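You operate a simulated robot arm through the tools that you are given. There is no shell and no other tool. Be economical: measure what you need, move in short steps, check, and stop when the job is done.

Carry out the task below with a simulated robot arm. There is one attempt and no reset: what you move stays moved.

TASK
Put the soap bottle labelled "lemon" from the laundry worktop on the orange wiping pad and the soap bottle that says "mint" on the round green dish. Then take the lipstick marked "plum" from the laundry worktop and put it on top of the green travel pot.

It is judged by the outcome, as a careful person would: the job done as asked, and still so three seconds after it is handed in. It fails if anything else is knocked over, pushed out of place, dropped, spilled or broken.

THE ROBOT
A 7-joint arm with a two-finger parallel gripper, fixed in place. Base frame: the origin is at the foot of the arm, x ahead of it, y to its left, z up; the work surface is at about z = 0. Lengths are in mm, angles in rad, forces in N, time in s.
With the tool pointing down near the work surface it reaches from about 240 to 620 mm from the base axis. Its first joint turns from -1.152 to 1.152 rad. Payload 2.6 kg.
Tool frame: the origin (TCP) lies between the finger pads and is the grasp point; the fingertips stand 30 mm ahead of it; z points along the fingers, y is the line along which they close. The gripper opens to 94 mm. The fingers are 28 mm wide and 10 mm thick; the gripper's body (50 by 96 mm) begins 55 mm behind the TCP.
Orientation is that of the tool frame in the base frame, as [roll, pitch, yaw] about the fixed x, y, z axes, in that order (R = Rz(yaw) Ry(pitch) Rx(roll)). With the fingers straight down and closing along the base's y, the tool's x points along the base's -x, its y along +y and its z along -z.

THE INTERFACE
- The arm moves only by the tool play_rows. Its argument "motion" is a list of rows, each a list of 7 numbers: the turn, a rotation vector about the tool's x, y, z in units of 8 degrees (1.0 is 8 degrees), then the shift along the tool's x, y, z in units of 50 mm (1.0 is 50 mm), then the closure in counts, from 0 (fully open) to 255 (shut). In form: [[rx, ry, rz, x, y, z, grip], ...]. A call has 1 to 10 rows; each row shifts and turns the commanded pose from where the row before left it, along the tool's axes as they then stand. A call with a number of a shift or a turn outside -1 to 1 is refused whole. A row lasts 0.2 s, in which the tool goes at most 50 mm and 0.15 rad; a call with a longer step from one row to the next is refused whole, and so is a gripper value outside its range. A pose out of reach is approached as far as the arm can. The call stops where the force on the tool passes 40 N (or 10 N more than at its start, if that is more) or the arm is blocked; 0.2 s more then pass. The fingers move at their own pace (about 72 mm/s each) and stop on an object; they squeeze with about 26 N. The grip force told is the motor's: it shows also when the fingers shut on nothing. Time passes only in rows, and 0.2 s behind the last, so rows that do not move let the fingers close. It gives the time, the measured TCP pose, the force on the tool (base axes), the opening and the grip force at its end, in the units of the frame above (readings bear some noise).
- Cameras (640 x 400 px; columns grow to the right, rows downward): "scene" is fixed at [48.8, 448.8, 557.8]; the picture's right is [-0.61, -0.79, 0.00], its down [-0.48, 0.37, -0.79] and it looks along [0.63, -0.48, -0.61] (base axes); focal length 294 px, centre (320, 200). "wrist" rides on the gripper at [-37, 0, -58] in the tool frame; the picture's right is [0.00, -1.00, 0.00], its down [0.97, 0.00, -0.24] and it looks along [0.24, 0.00, 0.97] (tool axes); focal length 218 px, centre (320, 200).
- snapshot(camera): a new picture of that camera. No time passes.
- locate(camera, pixels): for up to 12 pixels [column, row] of the newest picture of that camera ("zoom" is the newest enlarged one), the place [x, y, z] in the base frame of the surface seen there, good to about 2 mm. No time passes.
- zoom(camera, box): a new picture of the part [left, top, right, bottom] of that camera's present view, enlarged. No time passes.
- hand_in(): hands the job in; it is judged then, once.

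Work in short steps. Measure before you move; look again where a grasp or a placing could have gone wrong, and mend it. You have 80 turns and 38 pictures in all, the two below and enlarged ones among them. Open the gripper and draw the arm clear of the work before you hand the job in, unless the task says otherwise; then end with one line.

The tools are called after "Request:" as name(argument=value, ...) on one line, values as JSON. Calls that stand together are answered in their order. play_rows: Moves the arm, as the interface text tells. Its arguments: {"type":"object","properties":{"motion":{"type":"array"}},"required":["motion"]} The other tools are called the same way: snapshot (camera) takes a picture; locate (camera, pixels) gives the place of the surface under pixels of a picture; zoom (camera, box) takes an enlarged picture of a part of a camera's view; hand_in () hands the job in.

At the start:

```text
clock: 0.0
eef_pos: [408.7, 206.9, 299.4]
tcp_rot: [-3.141, -0.002, 3.141]
contact_force: [0.2, -0.4, 0.4]
finger_gap: 94.1
grip_force: 0.0
```

scene: 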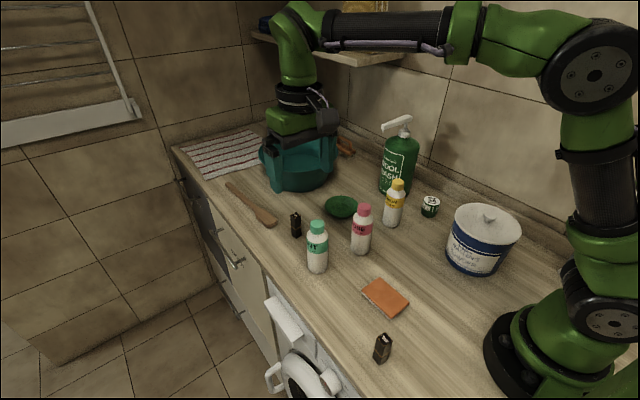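
wrist: 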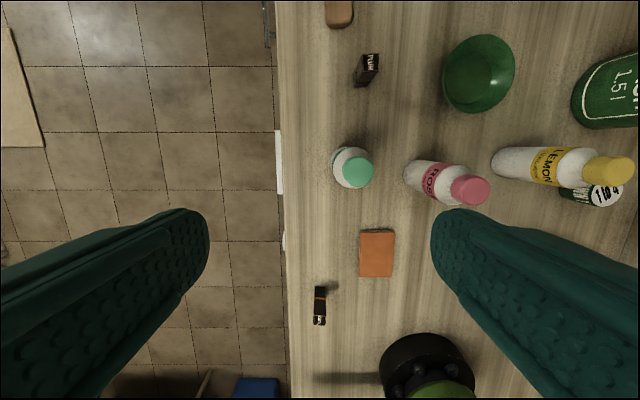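

The lemon bottle appears at scene (394,203), mint probably at (317,247), and there are two lipsticks at (296,225) and (382,348). I'll zoom in to read the labels and measure.

Request:
zoom(camera="scene", box=[270, 150, 450, 290])

Request:
locate(camera="scene", pixels=[[398, 184], [391, 224], [394, 205], [317, 226], [317, 270], [317, 250], [341, 207], [385, 297], [430, 200], [296, 215], [296, 235], [382, 340]])

Request:
zoom(camera="wrist", box=[280, 0, 640, 340])

Request:
locate(camera="wrist", pixels=[[602, 170], [500, 160], [357, 170], [338, 160], [468, 190], [478, 82], [376, 253], [367, 60], [600, 197], [319, 300], [361, 232], [393, 275]])

```text
2.86 times, centred on (360, 220) of scene
```

zoom: 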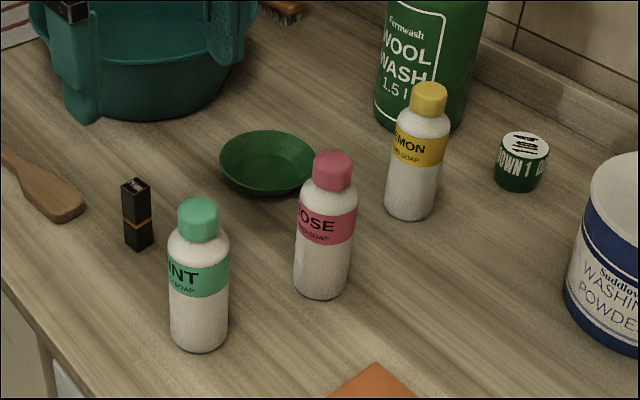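

```text
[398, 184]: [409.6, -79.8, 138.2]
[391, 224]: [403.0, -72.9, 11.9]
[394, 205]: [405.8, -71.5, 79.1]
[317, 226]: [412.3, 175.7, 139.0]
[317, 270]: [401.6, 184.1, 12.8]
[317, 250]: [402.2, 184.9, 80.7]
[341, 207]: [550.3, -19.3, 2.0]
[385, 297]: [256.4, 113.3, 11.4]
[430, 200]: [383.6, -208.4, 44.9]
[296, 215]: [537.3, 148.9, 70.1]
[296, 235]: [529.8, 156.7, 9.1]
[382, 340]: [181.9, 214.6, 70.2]
```

```text
1.18 times, centred on (460, 170) of wrist
```

zoom: 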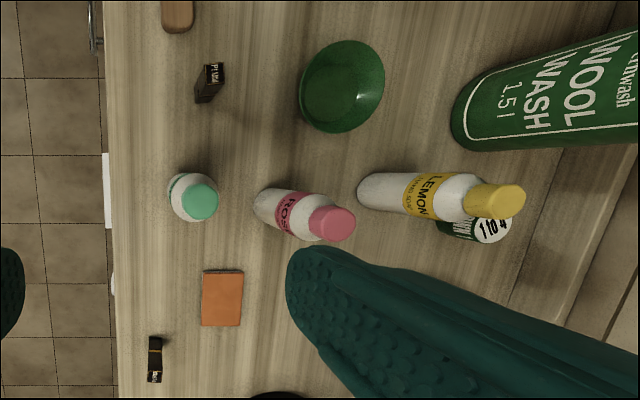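

```text
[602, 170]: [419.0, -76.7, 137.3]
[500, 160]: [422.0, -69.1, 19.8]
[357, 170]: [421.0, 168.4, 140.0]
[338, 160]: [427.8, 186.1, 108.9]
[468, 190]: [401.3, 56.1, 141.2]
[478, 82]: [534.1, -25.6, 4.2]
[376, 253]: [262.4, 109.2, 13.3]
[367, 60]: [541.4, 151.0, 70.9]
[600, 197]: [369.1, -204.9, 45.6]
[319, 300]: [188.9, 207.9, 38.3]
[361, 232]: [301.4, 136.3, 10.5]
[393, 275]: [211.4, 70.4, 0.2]
```

Next I need finer measurements of the pad, dish, pot, lipstick and wool-wash bottle.

Request:
zoom(camera="wrist", box=[320, 30, 420, 100])

Request:
locate(camera="wrist", pixels=[[479, 37], [478, 111], [443, 80], [514, 72], [463, 75], [495, 75], [362, 232], [392, 232], [361, 273], [391, 273], [590, 100], [574, 90]])

Request:
zoom(camera="scene", box=[370, 100, 470, 230])

Request:
locate(camera="scene", pixels=[[422, 197], [430, 197], [438, 202], [430, 205], [430, 214], [397, 125], [384, 128], [410, 121], [381, 188], [408, 191], [392, 188], [404, 188]])

Request:
locate(camera="scene", pixels=[[389, 281], [408, 297], [363, 290], [388, 316], [340, 207], [291, 214], [300, 214], [296, 212], [293, 230], [300, 230], [375, 293], [395, 300]])

```text
5.71 times, centred on (370, 65) of wrist
```

zoom: 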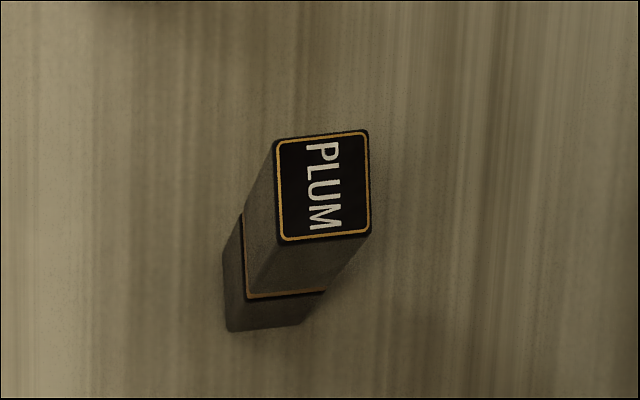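

```text
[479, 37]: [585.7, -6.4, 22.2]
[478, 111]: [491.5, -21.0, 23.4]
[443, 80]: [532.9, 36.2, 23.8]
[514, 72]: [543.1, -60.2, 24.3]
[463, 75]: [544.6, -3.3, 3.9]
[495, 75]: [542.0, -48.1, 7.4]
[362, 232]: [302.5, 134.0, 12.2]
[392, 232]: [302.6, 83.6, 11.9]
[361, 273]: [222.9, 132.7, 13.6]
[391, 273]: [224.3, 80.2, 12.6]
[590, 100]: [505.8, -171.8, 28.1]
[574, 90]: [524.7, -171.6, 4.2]
```

```text
3.08 times, centred on (420, 165) of scene
```

zoom: 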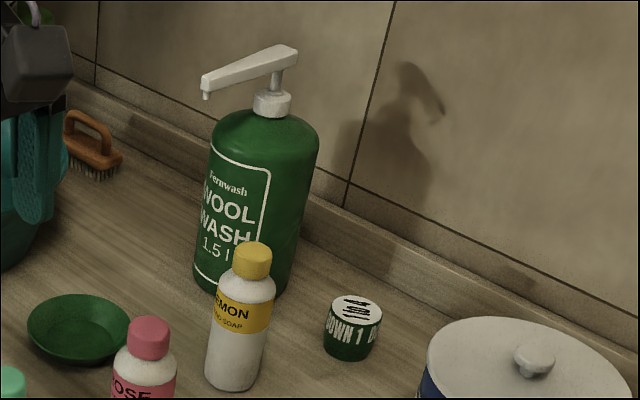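

```text
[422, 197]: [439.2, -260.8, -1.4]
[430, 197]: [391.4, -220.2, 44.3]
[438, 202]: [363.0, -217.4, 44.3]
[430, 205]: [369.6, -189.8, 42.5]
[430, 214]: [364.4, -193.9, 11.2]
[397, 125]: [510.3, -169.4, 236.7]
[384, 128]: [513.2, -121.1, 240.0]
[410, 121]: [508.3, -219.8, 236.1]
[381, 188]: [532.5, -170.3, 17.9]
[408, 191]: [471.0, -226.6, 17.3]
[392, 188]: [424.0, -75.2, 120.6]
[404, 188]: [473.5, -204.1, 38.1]
```

```text
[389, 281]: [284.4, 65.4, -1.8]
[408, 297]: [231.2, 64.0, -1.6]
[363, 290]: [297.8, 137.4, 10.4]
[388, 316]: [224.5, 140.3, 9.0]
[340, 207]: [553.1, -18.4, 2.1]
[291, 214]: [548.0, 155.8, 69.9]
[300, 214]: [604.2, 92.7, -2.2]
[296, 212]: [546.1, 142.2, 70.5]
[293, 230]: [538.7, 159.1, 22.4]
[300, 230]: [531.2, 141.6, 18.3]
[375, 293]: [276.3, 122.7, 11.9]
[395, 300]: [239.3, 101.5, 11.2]
```

Pad is about x 223–303, y 78–137, top z≈12. Dish centre is (538,-12). Lemon is near (416,-80). I'll move above lemon at the current height and look.

Request:
play_rows(motion=[[0, 0, 0, -0.03, -0.95, 0, 0], [0, 0, 0, -0.03, -0.95, 0, 0], [0, 0, 0, -0.03, -0.95, 0, 0], [0, 0, 0, -0.03, -0.95, 0, 0], [0, 0, 0, -0.03, -0.95, 0, 0], [0, 0, 0, 0, -0.95, 0, 0], [0, 0, 0, 0, 0, 0, 0]])

Request:
snapshot(camera="wrist")

```text
clock: 1.6
eef_pos: [415.1, -75.8, 301.9]
tcp_rot: [-3.141, -0.001, 3.141]
contact_force: [-0.6, 0.6, -0.5]
finger_gap: 94.0
grip_force: 0.1
```

```text
31 pictures are left
```

wrist: 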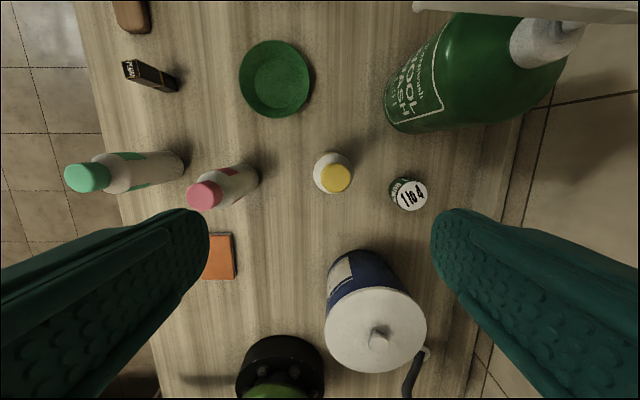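

Request:
locate(camera="wrist", pixels=[[336, 166], [336, 188], [324, 178], [349, 178], [413, 184], [413, 206], [399, 194], [425, 196], [420, 5], [240, 80], [310, 80], [345, 300]])

```text
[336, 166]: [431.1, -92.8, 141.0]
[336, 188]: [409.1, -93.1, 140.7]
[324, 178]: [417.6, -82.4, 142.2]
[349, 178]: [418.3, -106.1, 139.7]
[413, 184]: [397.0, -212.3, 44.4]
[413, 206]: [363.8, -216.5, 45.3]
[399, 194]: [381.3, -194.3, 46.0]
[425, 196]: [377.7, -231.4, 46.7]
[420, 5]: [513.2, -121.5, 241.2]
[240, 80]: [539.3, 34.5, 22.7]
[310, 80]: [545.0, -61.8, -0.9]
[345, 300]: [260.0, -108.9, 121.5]
```

Lemon's cap centre is (420,-94) with top z 141. I'll align and descend to TCP z≈95.

Request:
play_rows(motion=[[0, 0, 0, -0.1, -0.36, 0, 0], [0, 0, 0, 0, 0, 0.9, 0], [0, 0, 0, 0, 0, 0.9, 0], [0, 0, 0, 0, 0, 0.9, 0], [0, 0, 0, 0, 0, 0.8, 0], [0, 0, 0, 0, 0, 0.64, 0], [0, 0, 0, 0, 0, 0, 0]])

```text
clock: 3.2
eef_pos: [421.3, -97.3, 93.2]
tcp_rot: [3.141, 0.0, -3.141]
contact_force: [0.1, 0.6, -0.6]
finger_gap: 94.0
grip_force: 0.0
```

Request:
play_rows(motion=[[0, 0, 0, 0, 0.05, 0, 255], [0, 0, 0, 0, 0, 0, 255], [0, 0, 0, 0, 0, 0, 255], [0, 0, 0, 0, 0, 0, 255]])

Request:
snapshot(camera="scene")

```text
clock: 4.2
eef_pos: [421.9, -94.1, 92.6]
tcp_rot: [-3.141, 0.0, 3.141]
contact_force: [-0.4, 1.2, 0.2]
finger_gap: 47.5
grip_force: 26.2
```

```text
30 pictures are left
```

scene: 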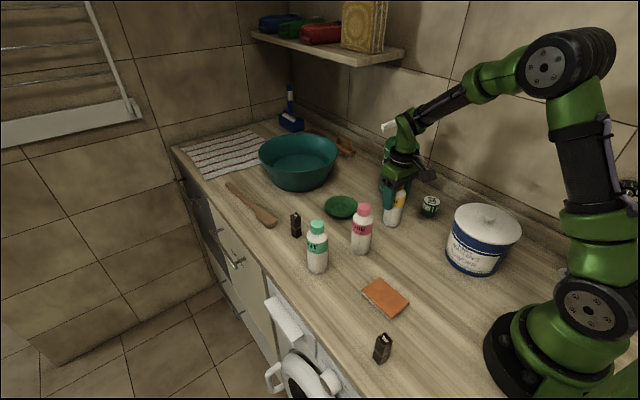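

Gripped at 47.5 mm. I'll lift about 160 mm.

Request:
play_rows(motion=[[0, 0, 0, 0, 0, -0.3, 255], [0, 0, 0, 0, 0, -0.7, 255], [0, 0, 0, 0, 0, -0.8, 255], [0, 0, 0, 0, 0, -0.8, 255], [0, 0, 0, 0, 0, -0.5, 255], [0, 0, 0, 0, 0, 0, 255]])

Request:
play_rows(motion=[[0, 0, 0, 0.3, 0.4, 0, 255], [0, 0, 0, 0.5, 0.65, 0, 255], [0, 0, 0, 0.6, 0.75, 0, 255], [0, 0, 0, 0.6, 0.75, 0, 255], [0, 0, 0, 0.5, 0.65, 0, 255], [0, 0, 0, 0.4, 0.51, 0, 255], [0, 0, 0, 0.28, 0.35, 0, 255], [0, 0, 0, 0, 0, 0, 255]])

Request:
snapshot(camera="wrist")

```text
clock: 5.6
eef_pos: [422.2, -92.3, 248.0]
tcp_rot: [-3.141, 0.001, -3.141]
contact_force: [-0.1, 0.1, -2.0]
finger_gap: 47.2
grip_force: 25.9
```

```text
clock: 7.4
eef_pos: [260.9, 109.4, 249.2]
tcp_rot: [-3.141, 0.002, -3.141]
contact_force: [-0.1, 0.1, -3.4]
finger_gap: 47.4
grip_force: 26.5
```

```text
29 pictures are left
```

wrist: 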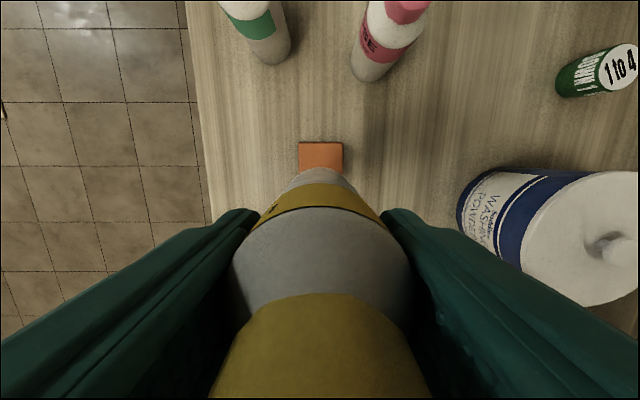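

Pad is centred under the bottle (columns 299–343). I'll descend to just above the pad.

Request:
play_rows(motion=[[0, 0, 0, -0.02, 0, 0.5, 255], [0, 0, 0, 0, 0, 0.8, 255], [0, 0, 0, 0, 0, 0.8, 255], [0, 0, 0, 0, 0, 0.5, 255], [0, 0, 0, 0, 0, 0.16, 255], [0, 0, 0, 0, 0, 0, 255]])

```text
clock: 8.8
eef_pos: [262.8, 111.0, 110.6]
tcp_rot: [-3.141, -0.001, -3.141]
contact_force: [-0.2, -1.0, -2.4]
finger_gap: 47.4
grip_force: 26.4
```

Request:
play_rows(motion=[[0, 0, 0, 0, -0.03, 0.06, 255], [0, 0, 0, 0, 0, 0.04, 255], [0, 0, 0, 0, 0, 0, 255]])

Request:
zoom(camera="scene", box=[330, 220, 440, 330])

```text
clock: 9.6
eef_pos: [263.0, 109.3, 106.5]
tcp_rot: [-3.14, 0.002, -3.14]
contact_force: [-3.6, -1.2, 15.8]
finger_gap: 47.0
grip_force: 25.9
```

```text
3.64 times, centred on (385, 275) of scene
```

zoom: 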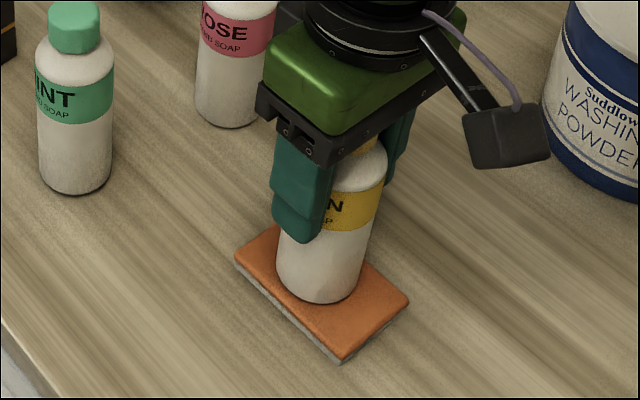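

The bottle is resting on the pad with 16 N of contact. I'll release and rise.

Request:
play_rows(motion=[[0, 0, 0, 0, 0, -0.03, 150], [0, 0, 0, 0, 0, 0, 0], [0, 0, 0, 0, 0, 0, 0], [0, 0, 0, 0, 0, 0, 0]])

Request:
play_rows(motion=[[0, 0, 0, 0, 0, -0.5, 0], [0, 0, 0, 0, 0, -1, 0], [0, 0, 0, 0, 0, -1, 0], [0, 0, 0, 0, 0, -1, 0], [0, 0, 0, 0, 0, -0.5, 0], [0, 0, 0, -0.7, 0.4, 0, 0], [0, 0, 0, -0.8, 0.45, 0, 0], [0, 0, 0, -0.8, 0.45, 0, 0], [0, 0, 0, -0.8, 0.05, 0, 0], [0, 0, 0, 0, 0, 0, 0]])

Request:
snapshot(camera="wrist")

```text
clock: 10.6
eef_pos: [263.5, 107.9, 106.6]
tcp_rot: [3.141, -0.002, 3.141]
contact_force: [0.0, -0.1, 1.1]
finger_gap: 93.8
grip_force: 0.1
```

```text
clock: 12.8
eef_pos: [418.0, 176.2, 306.4]
tcp_rot: [-3.14, -0.001, -3.141]
contact_force: [-0.5, -0.1, -0.4]
finger_gap: 93.8
grip_force: 0.1
```

```text
27 pictures are left
```

wrist: 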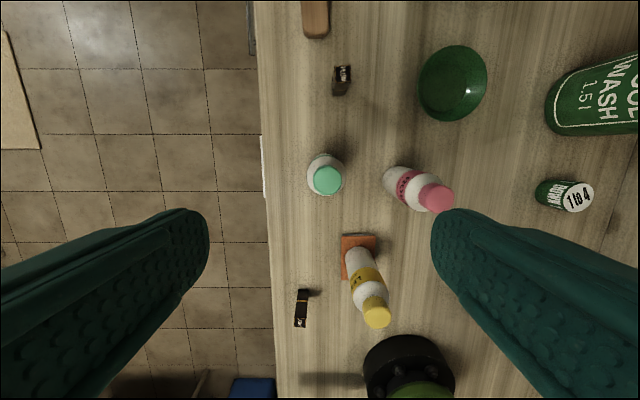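

Lemon stands on the pad. The mint cap is at (327,180), so I'll locate it precisely.

Request:
locate(camera="wrist", pixels=[[327, 167], [327, 193], [315, 180], [340, 180], [327, 180], [343, 67], [334, 69], [351, 69], [453, 46], [453, 119], [419, 83], [486, 83]])

```text
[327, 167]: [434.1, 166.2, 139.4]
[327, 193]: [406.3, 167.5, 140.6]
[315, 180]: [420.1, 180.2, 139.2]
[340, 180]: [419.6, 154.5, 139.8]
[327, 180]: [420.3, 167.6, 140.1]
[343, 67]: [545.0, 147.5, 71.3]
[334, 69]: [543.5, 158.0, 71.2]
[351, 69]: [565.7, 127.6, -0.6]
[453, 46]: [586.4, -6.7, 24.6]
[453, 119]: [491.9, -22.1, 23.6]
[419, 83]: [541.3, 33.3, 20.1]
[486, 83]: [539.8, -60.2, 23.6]
```

Request:
play_rows(motion=[[0, 0, 0, -0.04, -0.16, 0, 0], [0, 0, 0, 0, 0, 0.9, 0], [0, 0, 0, 0, 0, 0.9, 0], [0, 0, 0, 0, 0, 0.9, 0], [0, 0, 0, 0, 0, 0.9, 0], [0, 0, 0, 0, 0, 0.64, 0], [0, 0, 0, 0, 0, 0, 0]])

Request:
play_rows(motion=[[0, 0, 0, 0, 0, 0, 255], [0, 0, 0, 0, 0, 0, 255], [0, 0, 0, 0, 0, 0, 255], [0, 0, 0, 0, 0, 0, 255]])

Request:
play_rows(motion=[[0, 0, 0, 0, 0, -0.3, 255], [0, 0, 0, 0, 0, -0.7, 255], [0, 0, 0, 0, 0, -0.8, 255], [0, 0, 0, 0, 0, -0.8, 255], [0, 0, 0, 0, 0, -0.6, 255], [0, 0, 0, 0, 0, 0, 255]])

```text
clock: 14.4
eef_pos: [418.5, 165.3, 96.5]
tcp_rot: [-3.14, 0.001, -3.141]
contact_force: [-0.4, -0.1, -0.1]
finger_gap: 94.0
grip_force: 0.0
```

```text
clock: 15.4
eef_pos: [418.2, 164.9, 95.9]
tcp_rot: [3.142, 0.0, 3.14]
contact_force: [0.2, 0.5, 0.7]
finger_gap: 47.7
grip_force: 26.0
```

```text
clock: 16.8
eef_pos: [419.8, 167.5, 252.9]
tcp_rot: [-3.141, 0.0, -3.141]
contact_force: [0.3, 0.5, -2.3]
finger_gap: 47.8
grip_force: 25.9
```

Mint is held. I'll carry it to above the dish centre (539,-13).

Request:
play_rows(motion=[[0, 0, 0, -0.3, -0.2, 0, 255], [0, 0, 0, -0.5, -0.5, 0, 255], [0, 0, 0, -0.6, -0.7, 0, 255], [0, 0, 0, -0.5, -0.75, 0, 255], [0, 0, 0, -0.3, -0.7, 0, 255], [0, 0, 0, -0.18, -0.5, 0, 255], [0, 0, 0, 0, -0.25, 0, 255], [0, 0, 0, 0, 0, 0, 255]])

Request:
snapshot(camera="wrist")

Request:
snapshot(camera="scene")

```text
clock: 18.6
eef_pos: [536.8, -13.6, 253.7]
tcp_rot: [-3.141, 0.0, 3.14]
contact_force: [0.1, -0.3, -2.3]
finger_gap: 48.0
grip_force: 26.0
```

```text
26 pictures are left
```

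wrist: 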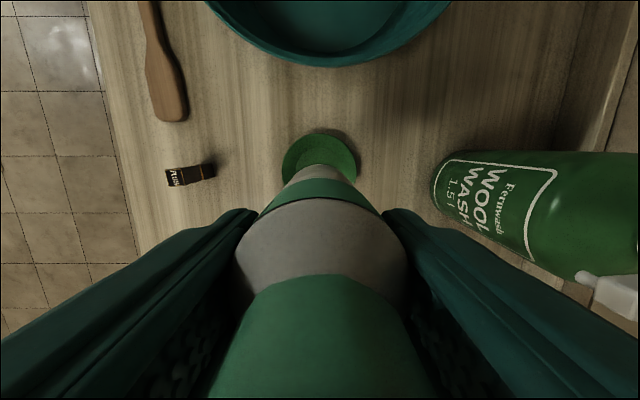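

```text
25 pictures are left
```

scene: 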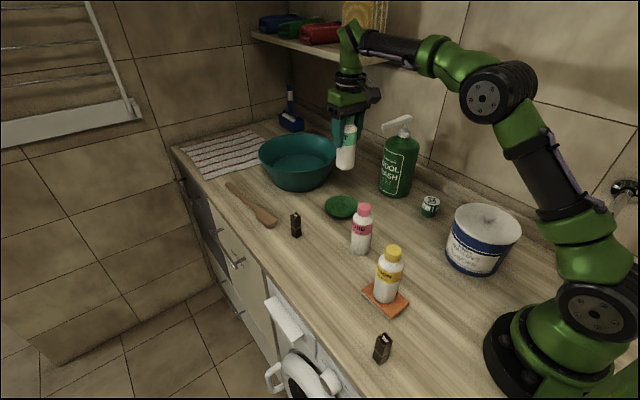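

Request:
locate(camera="wrist", pixels=[[320, 62], [320, 45], [320, 131], [284, 165], [358, 165]])

Request:
play_rows(motion=[[0, 0, 0, -0.02, 0, 0.4, 255], [0, 0, 0, 0, 0, 0.7, 255], [0, 0, 0, 0, 0, 0.8, 255], [0, 0, 0, 0, 0, 0.6, 255], [0, 0, 0, 0, 0, 0.3, 255], [0, 0, 0, 0, 0, 0, 255]])

```text
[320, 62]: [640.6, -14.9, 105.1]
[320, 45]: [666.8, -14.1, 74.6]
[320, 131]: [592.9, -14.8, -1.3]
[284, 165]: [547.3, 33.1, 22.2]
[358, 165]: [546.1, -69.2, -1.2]
```

```text
clock: 20.0
eef_pos: [539.0, -12.5, 116.2]
tcp_rot: [3.142, 0.001, -3.141]
contact_force: [0.4, -0.1, -2.1]
finger_gap: 47.7
grip_force: 25.5
```

The basin rim is at x≥640, so it's clear. I'll lower gently until contact.

Request:
play_rows(motion=[[0, 0, 0, 0, 0, 0.14, 255], [0, 0, 0, 0, 0, 0.06, 255], [0, 0, 0, 0, 0, 0.04, 255], [0, 0, 0, 0, 0, 0, 255]])

Request:
zoom(camera="scene", box=[290, 140, 400, 250])

```text
clock: 21.0
eef_pos: [538.5, -12.6, 103.4]
tcp_rot: [-3.141, -0.001, 3.141]
contact_force: [0.3, -0.1, -2.5]
finger_gap: 47.6
grip_force: 26.1
```

```text
3.64 times, centred on (345, 195) of scene
```

zoom: 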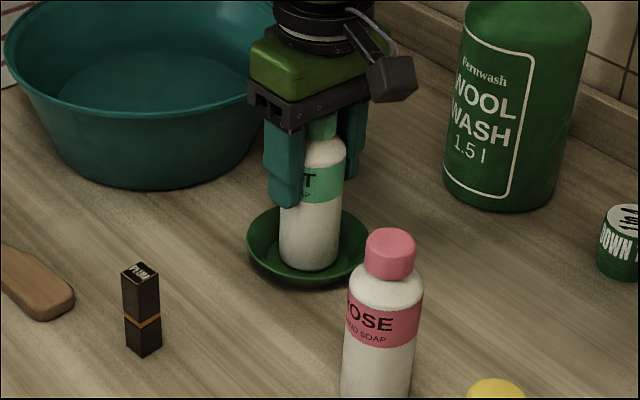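

Request:
play_rows(motion=[[0, 0, 0, 0, 0, 0.04, 255], [0, 0, 0, 0, 0, 0.03, 255], [0, 0, 0, 0, 0, 0, 255]])

```text
clock: 21.8
eef_pos: [540.3, -12.2, 101.5]
tcp_rot: [3.141, 0.004, 3.14]
contact_force: [-4.2, -1.7, 12.3]
finger_gap: 47.7
grip_force: 26.1
```

Contact force is 12 N, so it's seated. I'll release.

Request:
play_rows(motion=[[0, 0, 0, 0, 0, -0.02, 150], [0, 0, 0, 0, 0, 0, 100], [0, 0, 0, 0, 0, 0, 0], [0, 0, 0, 0, 0, 0, 0]])

Request:
zoom(camera="scene", box=[290, 140, 400, 250])

```text
clock: 22.8
eef_pos: [540.3, -12.7, 100.4]
tcp_rot: [3.141, -0.001, -3.141]
contact_force: [-0.3, 0.3, 0.1]
finger_gap: 94.0
grip_force: 0.0
```

```text
3.64 times, centred on (345, 195) of scene
```

zoom: 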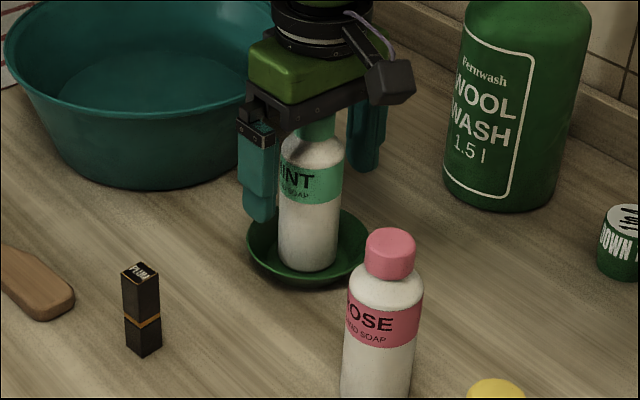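

Mint is standing. I'll rise and go above the plum lipstick near (545,148).

Request:
play_rows(motion=[[0, 0, 0, 0, 0, -0.5, 0], [0, 0, 0, 0, 0, -1, 0], [0, 0, 0, 0, 0, -0.9, 0], [0, 0, 0, 0, 0.5, 0, 0], [0, 0, 0, 0, 0.9, 0, 0], [0, 0, 0, 0, 0.9, 0, 0], [0, 0, 0, 0, 0.9, 0, 0], [0, 0, 0, 0, 0, 0, 0]])

Request:
snapshot(camera="wrist")

Request:
zoom(camera="wrist", box=[270, 140, 370, 210])

```text
clock: 24.6
eef_pos: [538.3, 144.6, 221.5]
tcp_rot: [-3.141, 0.001, -3.14]
contact_force: [0.4, -0.8, 0.9]
finger_gap: 93.8
grip_force: 0.0
```

```text
22 pictures are left
```

wrist: 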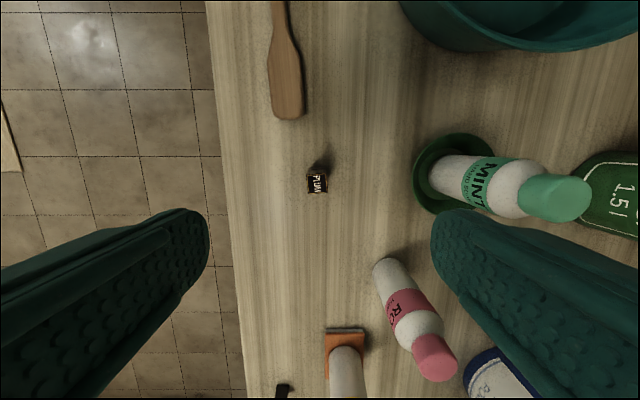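

```text
5.71 times, centred on (320, 175) of wrist
```

zoom: 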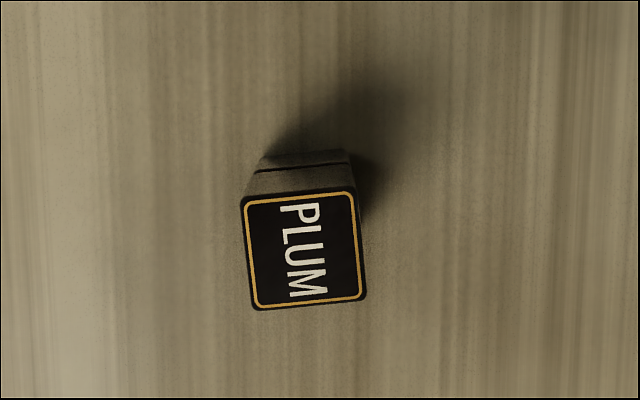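

The lipstick is turned about +7° about vertical. I'll locate its top centre.

Request:
locate(camera="zoom", pixels=[[305, 250], [247, 205], [350, 198], [258, 303], [361, 292], [250, 255], [360, 245]])

```text
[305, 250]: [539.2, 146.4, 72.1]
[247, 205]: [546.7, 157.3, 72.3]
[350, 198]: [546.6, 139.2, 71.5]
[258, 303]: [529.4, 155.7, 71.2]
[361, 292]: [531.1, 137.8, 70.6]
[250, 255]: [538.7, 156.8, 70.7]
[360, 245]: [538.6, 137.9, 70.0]
```

Request:
play_rows(motion=[[0, 0, 0, 0, 0.05, 0, 0], [0, 0, -0.87, 0, 0, 0.3, 0], [0, 0, 0, 0, 0, 0.8, 0], [0, 0, 0, 0, 0, 0.9, 0], [0, 0, 0, 0, 0, 0.8, 0], [0, 0, 0, 0, 0, 0.6, 0], [0, 0, 0, 0, 0, 0.1, 0], [0, 0, 0, 0, 0, 0, 0]])

Request:
snapshot(camera="wrist")

```text
clock: 26.4
eef_pos: [537.0, 149.9, 45.1]
tcp_rot: [-3.14, 0.0, -3.022]
contact_force: [-0.1, -0.5, -0.3]
finger_gap: 94.0
grip_force: 0.1
```

```text
20 pictures are left
```

wrist: 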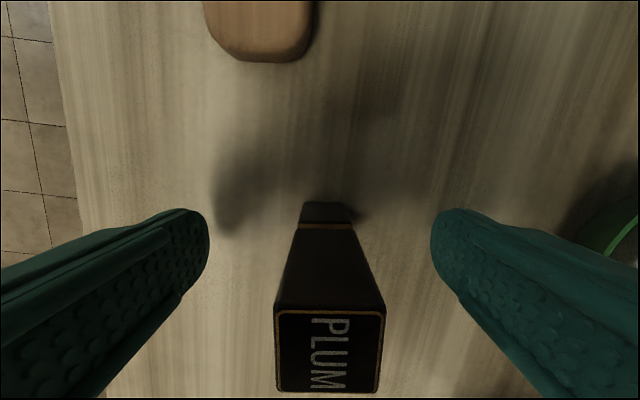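

Aligned, except the lipstick is about 2 mm to the −y side. I'll correct that and close.

Request:
play_rows(motion=[[0, 0, 0, 0, -0.04, 0, 0], [0, 0, 0, 0, 0, 0, 100], [0, 0, 0, 0, 0, 0, 255], [0, 0, 0, 0, 0, 0, 255], [0, 0, 0, 0, 0, 0, 255], [0, 0, 0, 0, 0, 0, 255]])

Request:
play_rows(motion=[[0, 0, 0, 0, 0, -0.3, 255], [0, 0, 0, 0, 0, -0.8, 255], [0, 0, 0, 0, 0, -0.9, 255], [0, 0, 0, 0, 0, -0.9, 255], [0, 0, 0, 0, 0, -0.7, 255], [0, 0, 0.87, 0, 0, 0, 255], [0, 0, 0, 0, 0, 0, 255]])

Request:
snapshot(camera="wrist")

```text
clock: 27.8
eef_pos: [539.6, 147.6, 46.0]
tcp_rot: [3.141, 0.001, -3.02]
contact_force: [-0.6, -0.3, -0.5]
finger_gap: 22.2
grip_force: 26.2
```

```text
clock: 29.4
eef_pos: [538.0, 147.4, 227.0]
tcp_rot: [-3.141, 0.0, 3.139]
contact_force: [-0.1, 0.3, -1.1]
finger_gap: 23.1
grip_force: 26.0
```

```text
19 pictures are left
```

wrist: 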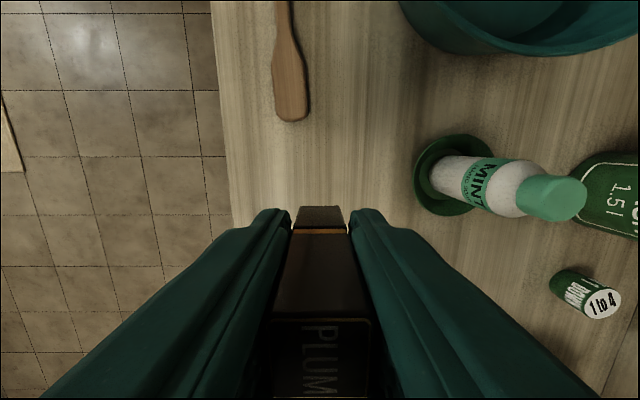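

Held securely. I'll carry it over −x first, then −y, stopping short at y≈-170 to measure the pot.

Request:
play_rows(motion=[[0, 0, 0, 0.4, -0.1, 0, 255], [0, 0, 0, 0.8, -0.3, 0, 255], [0, 0, 0, 0.8, -0.5, 0, 255], [0, 0, 0, 0.7, -0.7, 0, 255], [0, 0, 0, 0.4, -0.9, 0, 255], [0, 0, 0, 0.06, -0.95, 0, 255], [0, 0, 0, 0, -0.95, 0, 255], [0, 0, 0, 0, -0.95, 0, 255], [0, 0, 0, 0, -0.7, 0, 255], [0, 0, 0, 0, -0.3, 0, 255]])

Request:
snapshot(camera="wrist")

Request:
snapshot(camera="scene")

```text
clock: 31.6
eef_pos: [380.7, -168.6, 225.3]
tcp_rot: [3.141, 0.0, 3.141]
contact_force: [0.2, 0.5, -0.2]
finger_gap: 21.0
grip_force: 25.8
```

```text
18 pictures are left
```

wrist: 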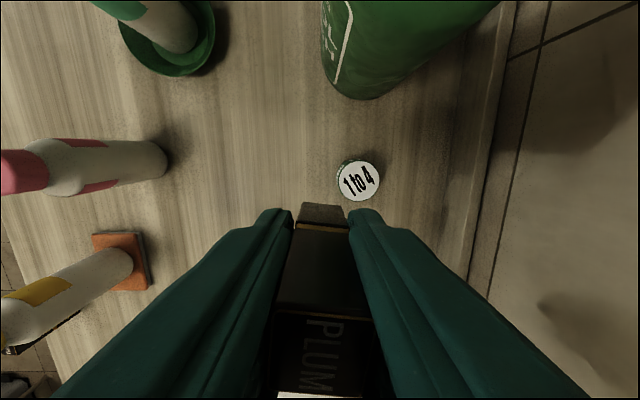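

```text
17 pictures are left
```

scene: 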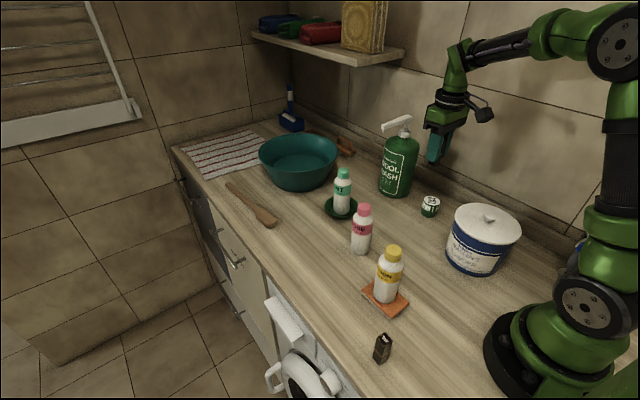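

Request:
locate(camera="wrist", pixels=[[360, 180], [360, 163], [360, 199], [342, 181], [379, 181], [380, 80], [290, 395]])

Request:
zoom(camera="wrist", box=[320, 150, 400, 210])

```text
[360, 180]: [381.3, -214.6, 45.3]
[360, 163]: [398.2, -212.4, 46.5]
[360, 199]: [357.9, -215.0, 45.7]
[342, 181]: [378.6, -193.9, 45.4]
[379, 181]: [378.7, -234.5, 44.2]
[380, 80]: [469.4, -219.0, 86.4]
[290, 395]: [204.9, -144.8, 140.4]
```

```text
6.67 times, centred on (360, 180) of wrist
```

zoom: 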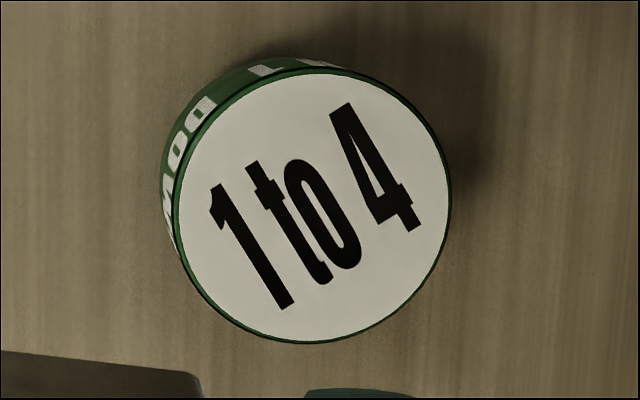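

Request:
zoom(camera="scene", box=[412, 188, 448, 222])

Request:
zoom(camera="wrist", box=[270, 195, 390, 275])

Request:
locate(camera="wrist", pixels=[[302, 207], [338, 207], [320, 205], [298, 225], [348, 225]])

```text
11.76 times, centred on (430, 205) of scene
```

zoom: 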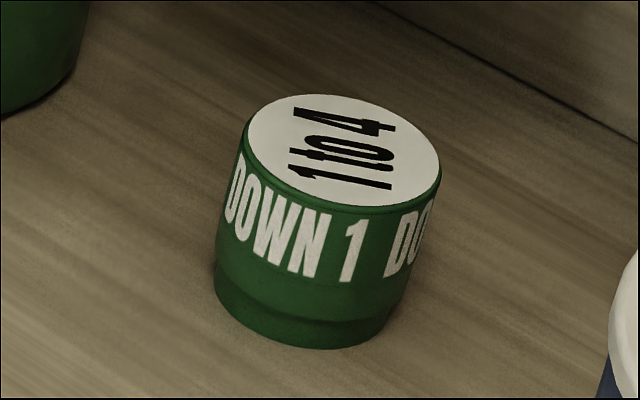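

```text
5.00 times, centred on (330, 235) of wrist
```

zoom: 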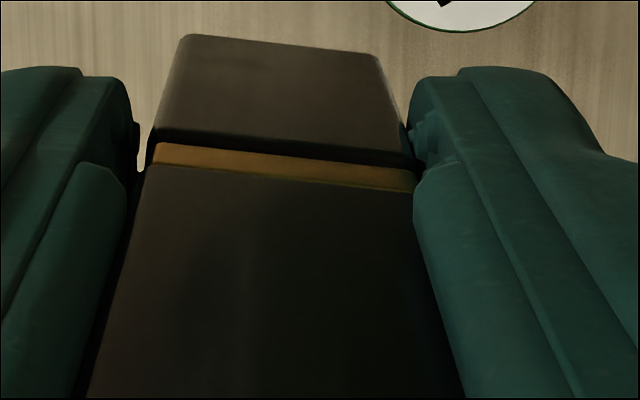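

```text
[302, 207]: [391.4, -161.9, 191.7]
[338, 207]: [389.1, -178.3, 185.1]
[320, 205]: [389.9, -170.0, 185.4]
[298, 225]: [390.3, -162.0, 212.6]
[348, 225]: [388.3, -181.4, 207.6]
```

The lipstick's bottom is near (380,-170) and the pot's top centre is (378.5,-214) at z≈45.5. I'll shift −44 in y and descend to about 8 mm above.

Request:
play_rows(motion=[[0, 0, 0, 0.03, -0.5, 0, 255], [0, 0, 0, 0, -0.38, 0, 255], [0, 0, 0, 0, 0, 0.5, 255], [0, 0, 0, 0, 0, 0.8, 255], [0, 0, 0, 0, 0, 0.7, 255], [0, 0, 0, 0, 0, 0.4, 255], [0, 0, 0, 0, 0, 0.06, 255], [0, 0, 0, 0, 0, 0, 255]])

Request:
zoom(camera="scene", box=[390, 140, 480, 230])

Request:
snapshot(camera="wrist")

```text
clock: 33.4
eef_pos: [380.2, -214.0, 101.8]
tcp_rot: [-3.141, -0.001, -3.141]
contact_force: [0.1, 0.8, -1.0]
finger_gap: 21.1
grip_force: 25.9
```

```text
4.44 times, centred on (435, 185) of scene
```

zoom: 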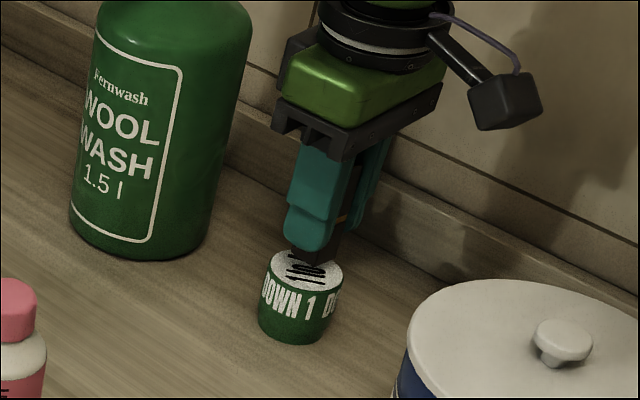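

```text
12 pictures are left
```

wrist: 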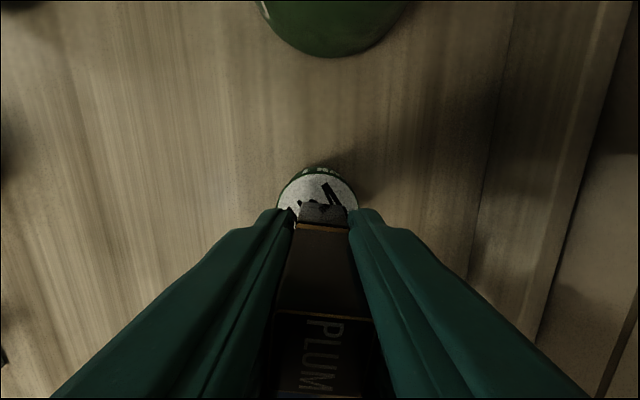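

It's well centred, within about 1.5 mm. I'll lower until contact.

Request:
play_rows(motion=[[0, 0, 0, 0.02, 0.03, 0.1, 255], [0, 0, 0, 0, 0, 0.05, 255], [0, 0, 0, 0, 0, 0.03, 255], [0, 0, 0, 0, 0, 0, 255]])

```text
clock: 34.4
eef_pos: [378.7, -210.9, 93.2]
tcp_rot: [3.141, 0.0, 3.141]
contact_force: [-0.3, 0.2, 0.3]
finger_gap: 21.4
grip_force: 26.3
```

Request:
play_rows(motion=[[0, 0, 0, 0, -0.02, 0.03, 255], [0, 0, 0, 0, 0, 0.02, 255], [0, 0, 0, 0, 0, 0, 255]])

```text
clock: 35.2
eef_pos: [380.2, -213.4, 90.1]
tcp_rot: [3.141, 0.001, 3.141]
contact_force: [-1.1, 0.5, 5.4]
finger_gap: 21.3
grip_force: 26.0
```

Light contact at 5.4 N. I'll open gently, then check.

Request:
play_rows(motion=[[0, 0, 0, 0, 0, 0, 190], [0, 0, 0, 0, 0, 0, 180], [0, 0, 0, 0, 0, 0, 165], [0, 0, 0, 0, 0, 0, 140], [0, 0, 0, 0, 0, 0, 110], [0, 0, 0, 0, 0, 0, 110]])

Request:
zoom(camera="scene", box=[390, 140, 480, 230])

Request:
snapshot(camera="wrist")

```text
clock: 36.6
eef_pos: [379.5, -213.0, 90.5]
tcp_rot: [-3.141, 0.0, -3.141]
contact_force: [0.8, 0.0, -0.1]
finger_gap: 53.4
grip_force: 0.1
```

```text
4.44 times, centred on (435, 185) of scene
```

zoom: 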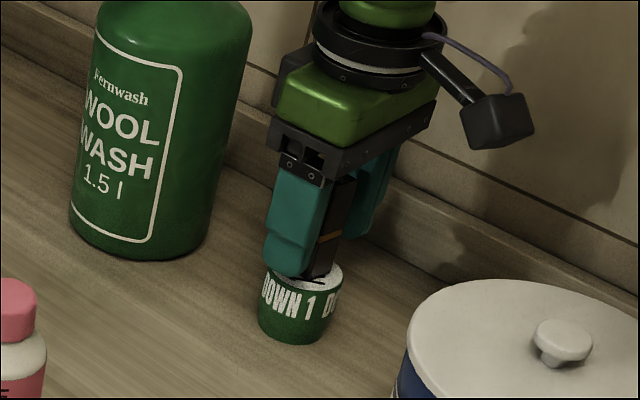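

```text
10 pictures are left
```

wrist: 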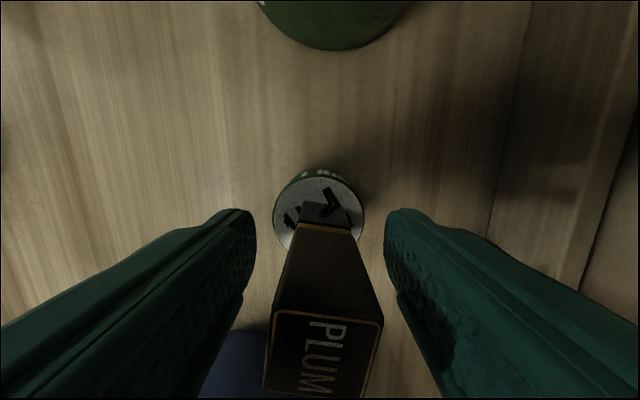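

It's standing upright on the pot. I'll open a bit more, rise straight up, then back off.

Request:
play_rows(motion=[[0, 0, 0, 0, 0, 0, 60], [0, 0, 0, 0, 0, -0.3, 60], [0, 0, 0, 0, 0, -0.8, 60], [0, 0, 0, 0, 0, -0.9, 60], [0, 0, 0, 0, 0, -0.9, 0], [0, 0, 0, 0, 0, -0.9, 0], [0, 0, 0, 0, 0.8, 0, 0], [0, 0, 0, 0, 0.9, 0, 0], [0, 0, 0, 0, 0.9, 0, 0], [0, 0, 0, 0, 0, 0, 0]])

Request:
snapshot(camera="scene")

Request:
snapshot(camera="wrist")

```text
clock: 38.8
eef_pos: [378.4, -81.1, 279.8]
tcp_rot: [3.141, 0.0, 3.14]
contact_force: [-0.3, -0.5, -0.1]
finger_gap: 94.0
grip_force: 0.1
```

```text
9 pictures are left
```

scene: 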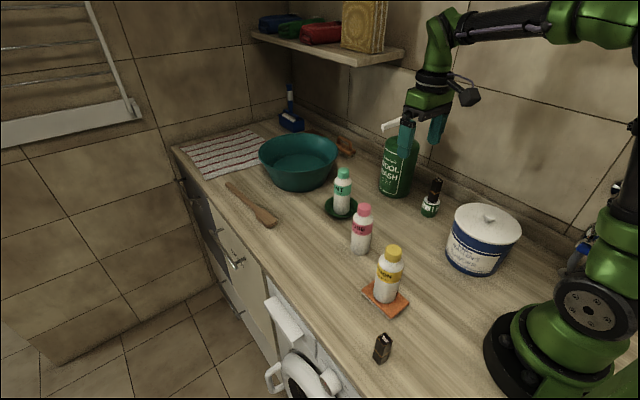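

```text
8 pictures are left
```

wrist: 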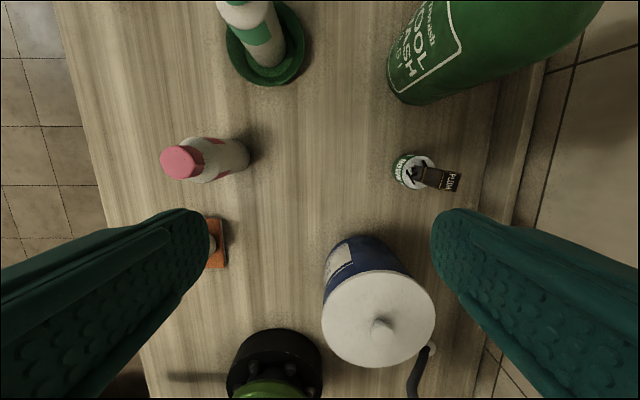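

All three placements are standing upright and the arm is clear, so I'm handing in.

Request:
hand_in()

```text
The job is handed in.
```

The lemon bottle is on the orange pad, the mint bottle is on the round green dish, and the plum lipstick stands on the green travel pot; nothing else was disturbed in the final pictures.
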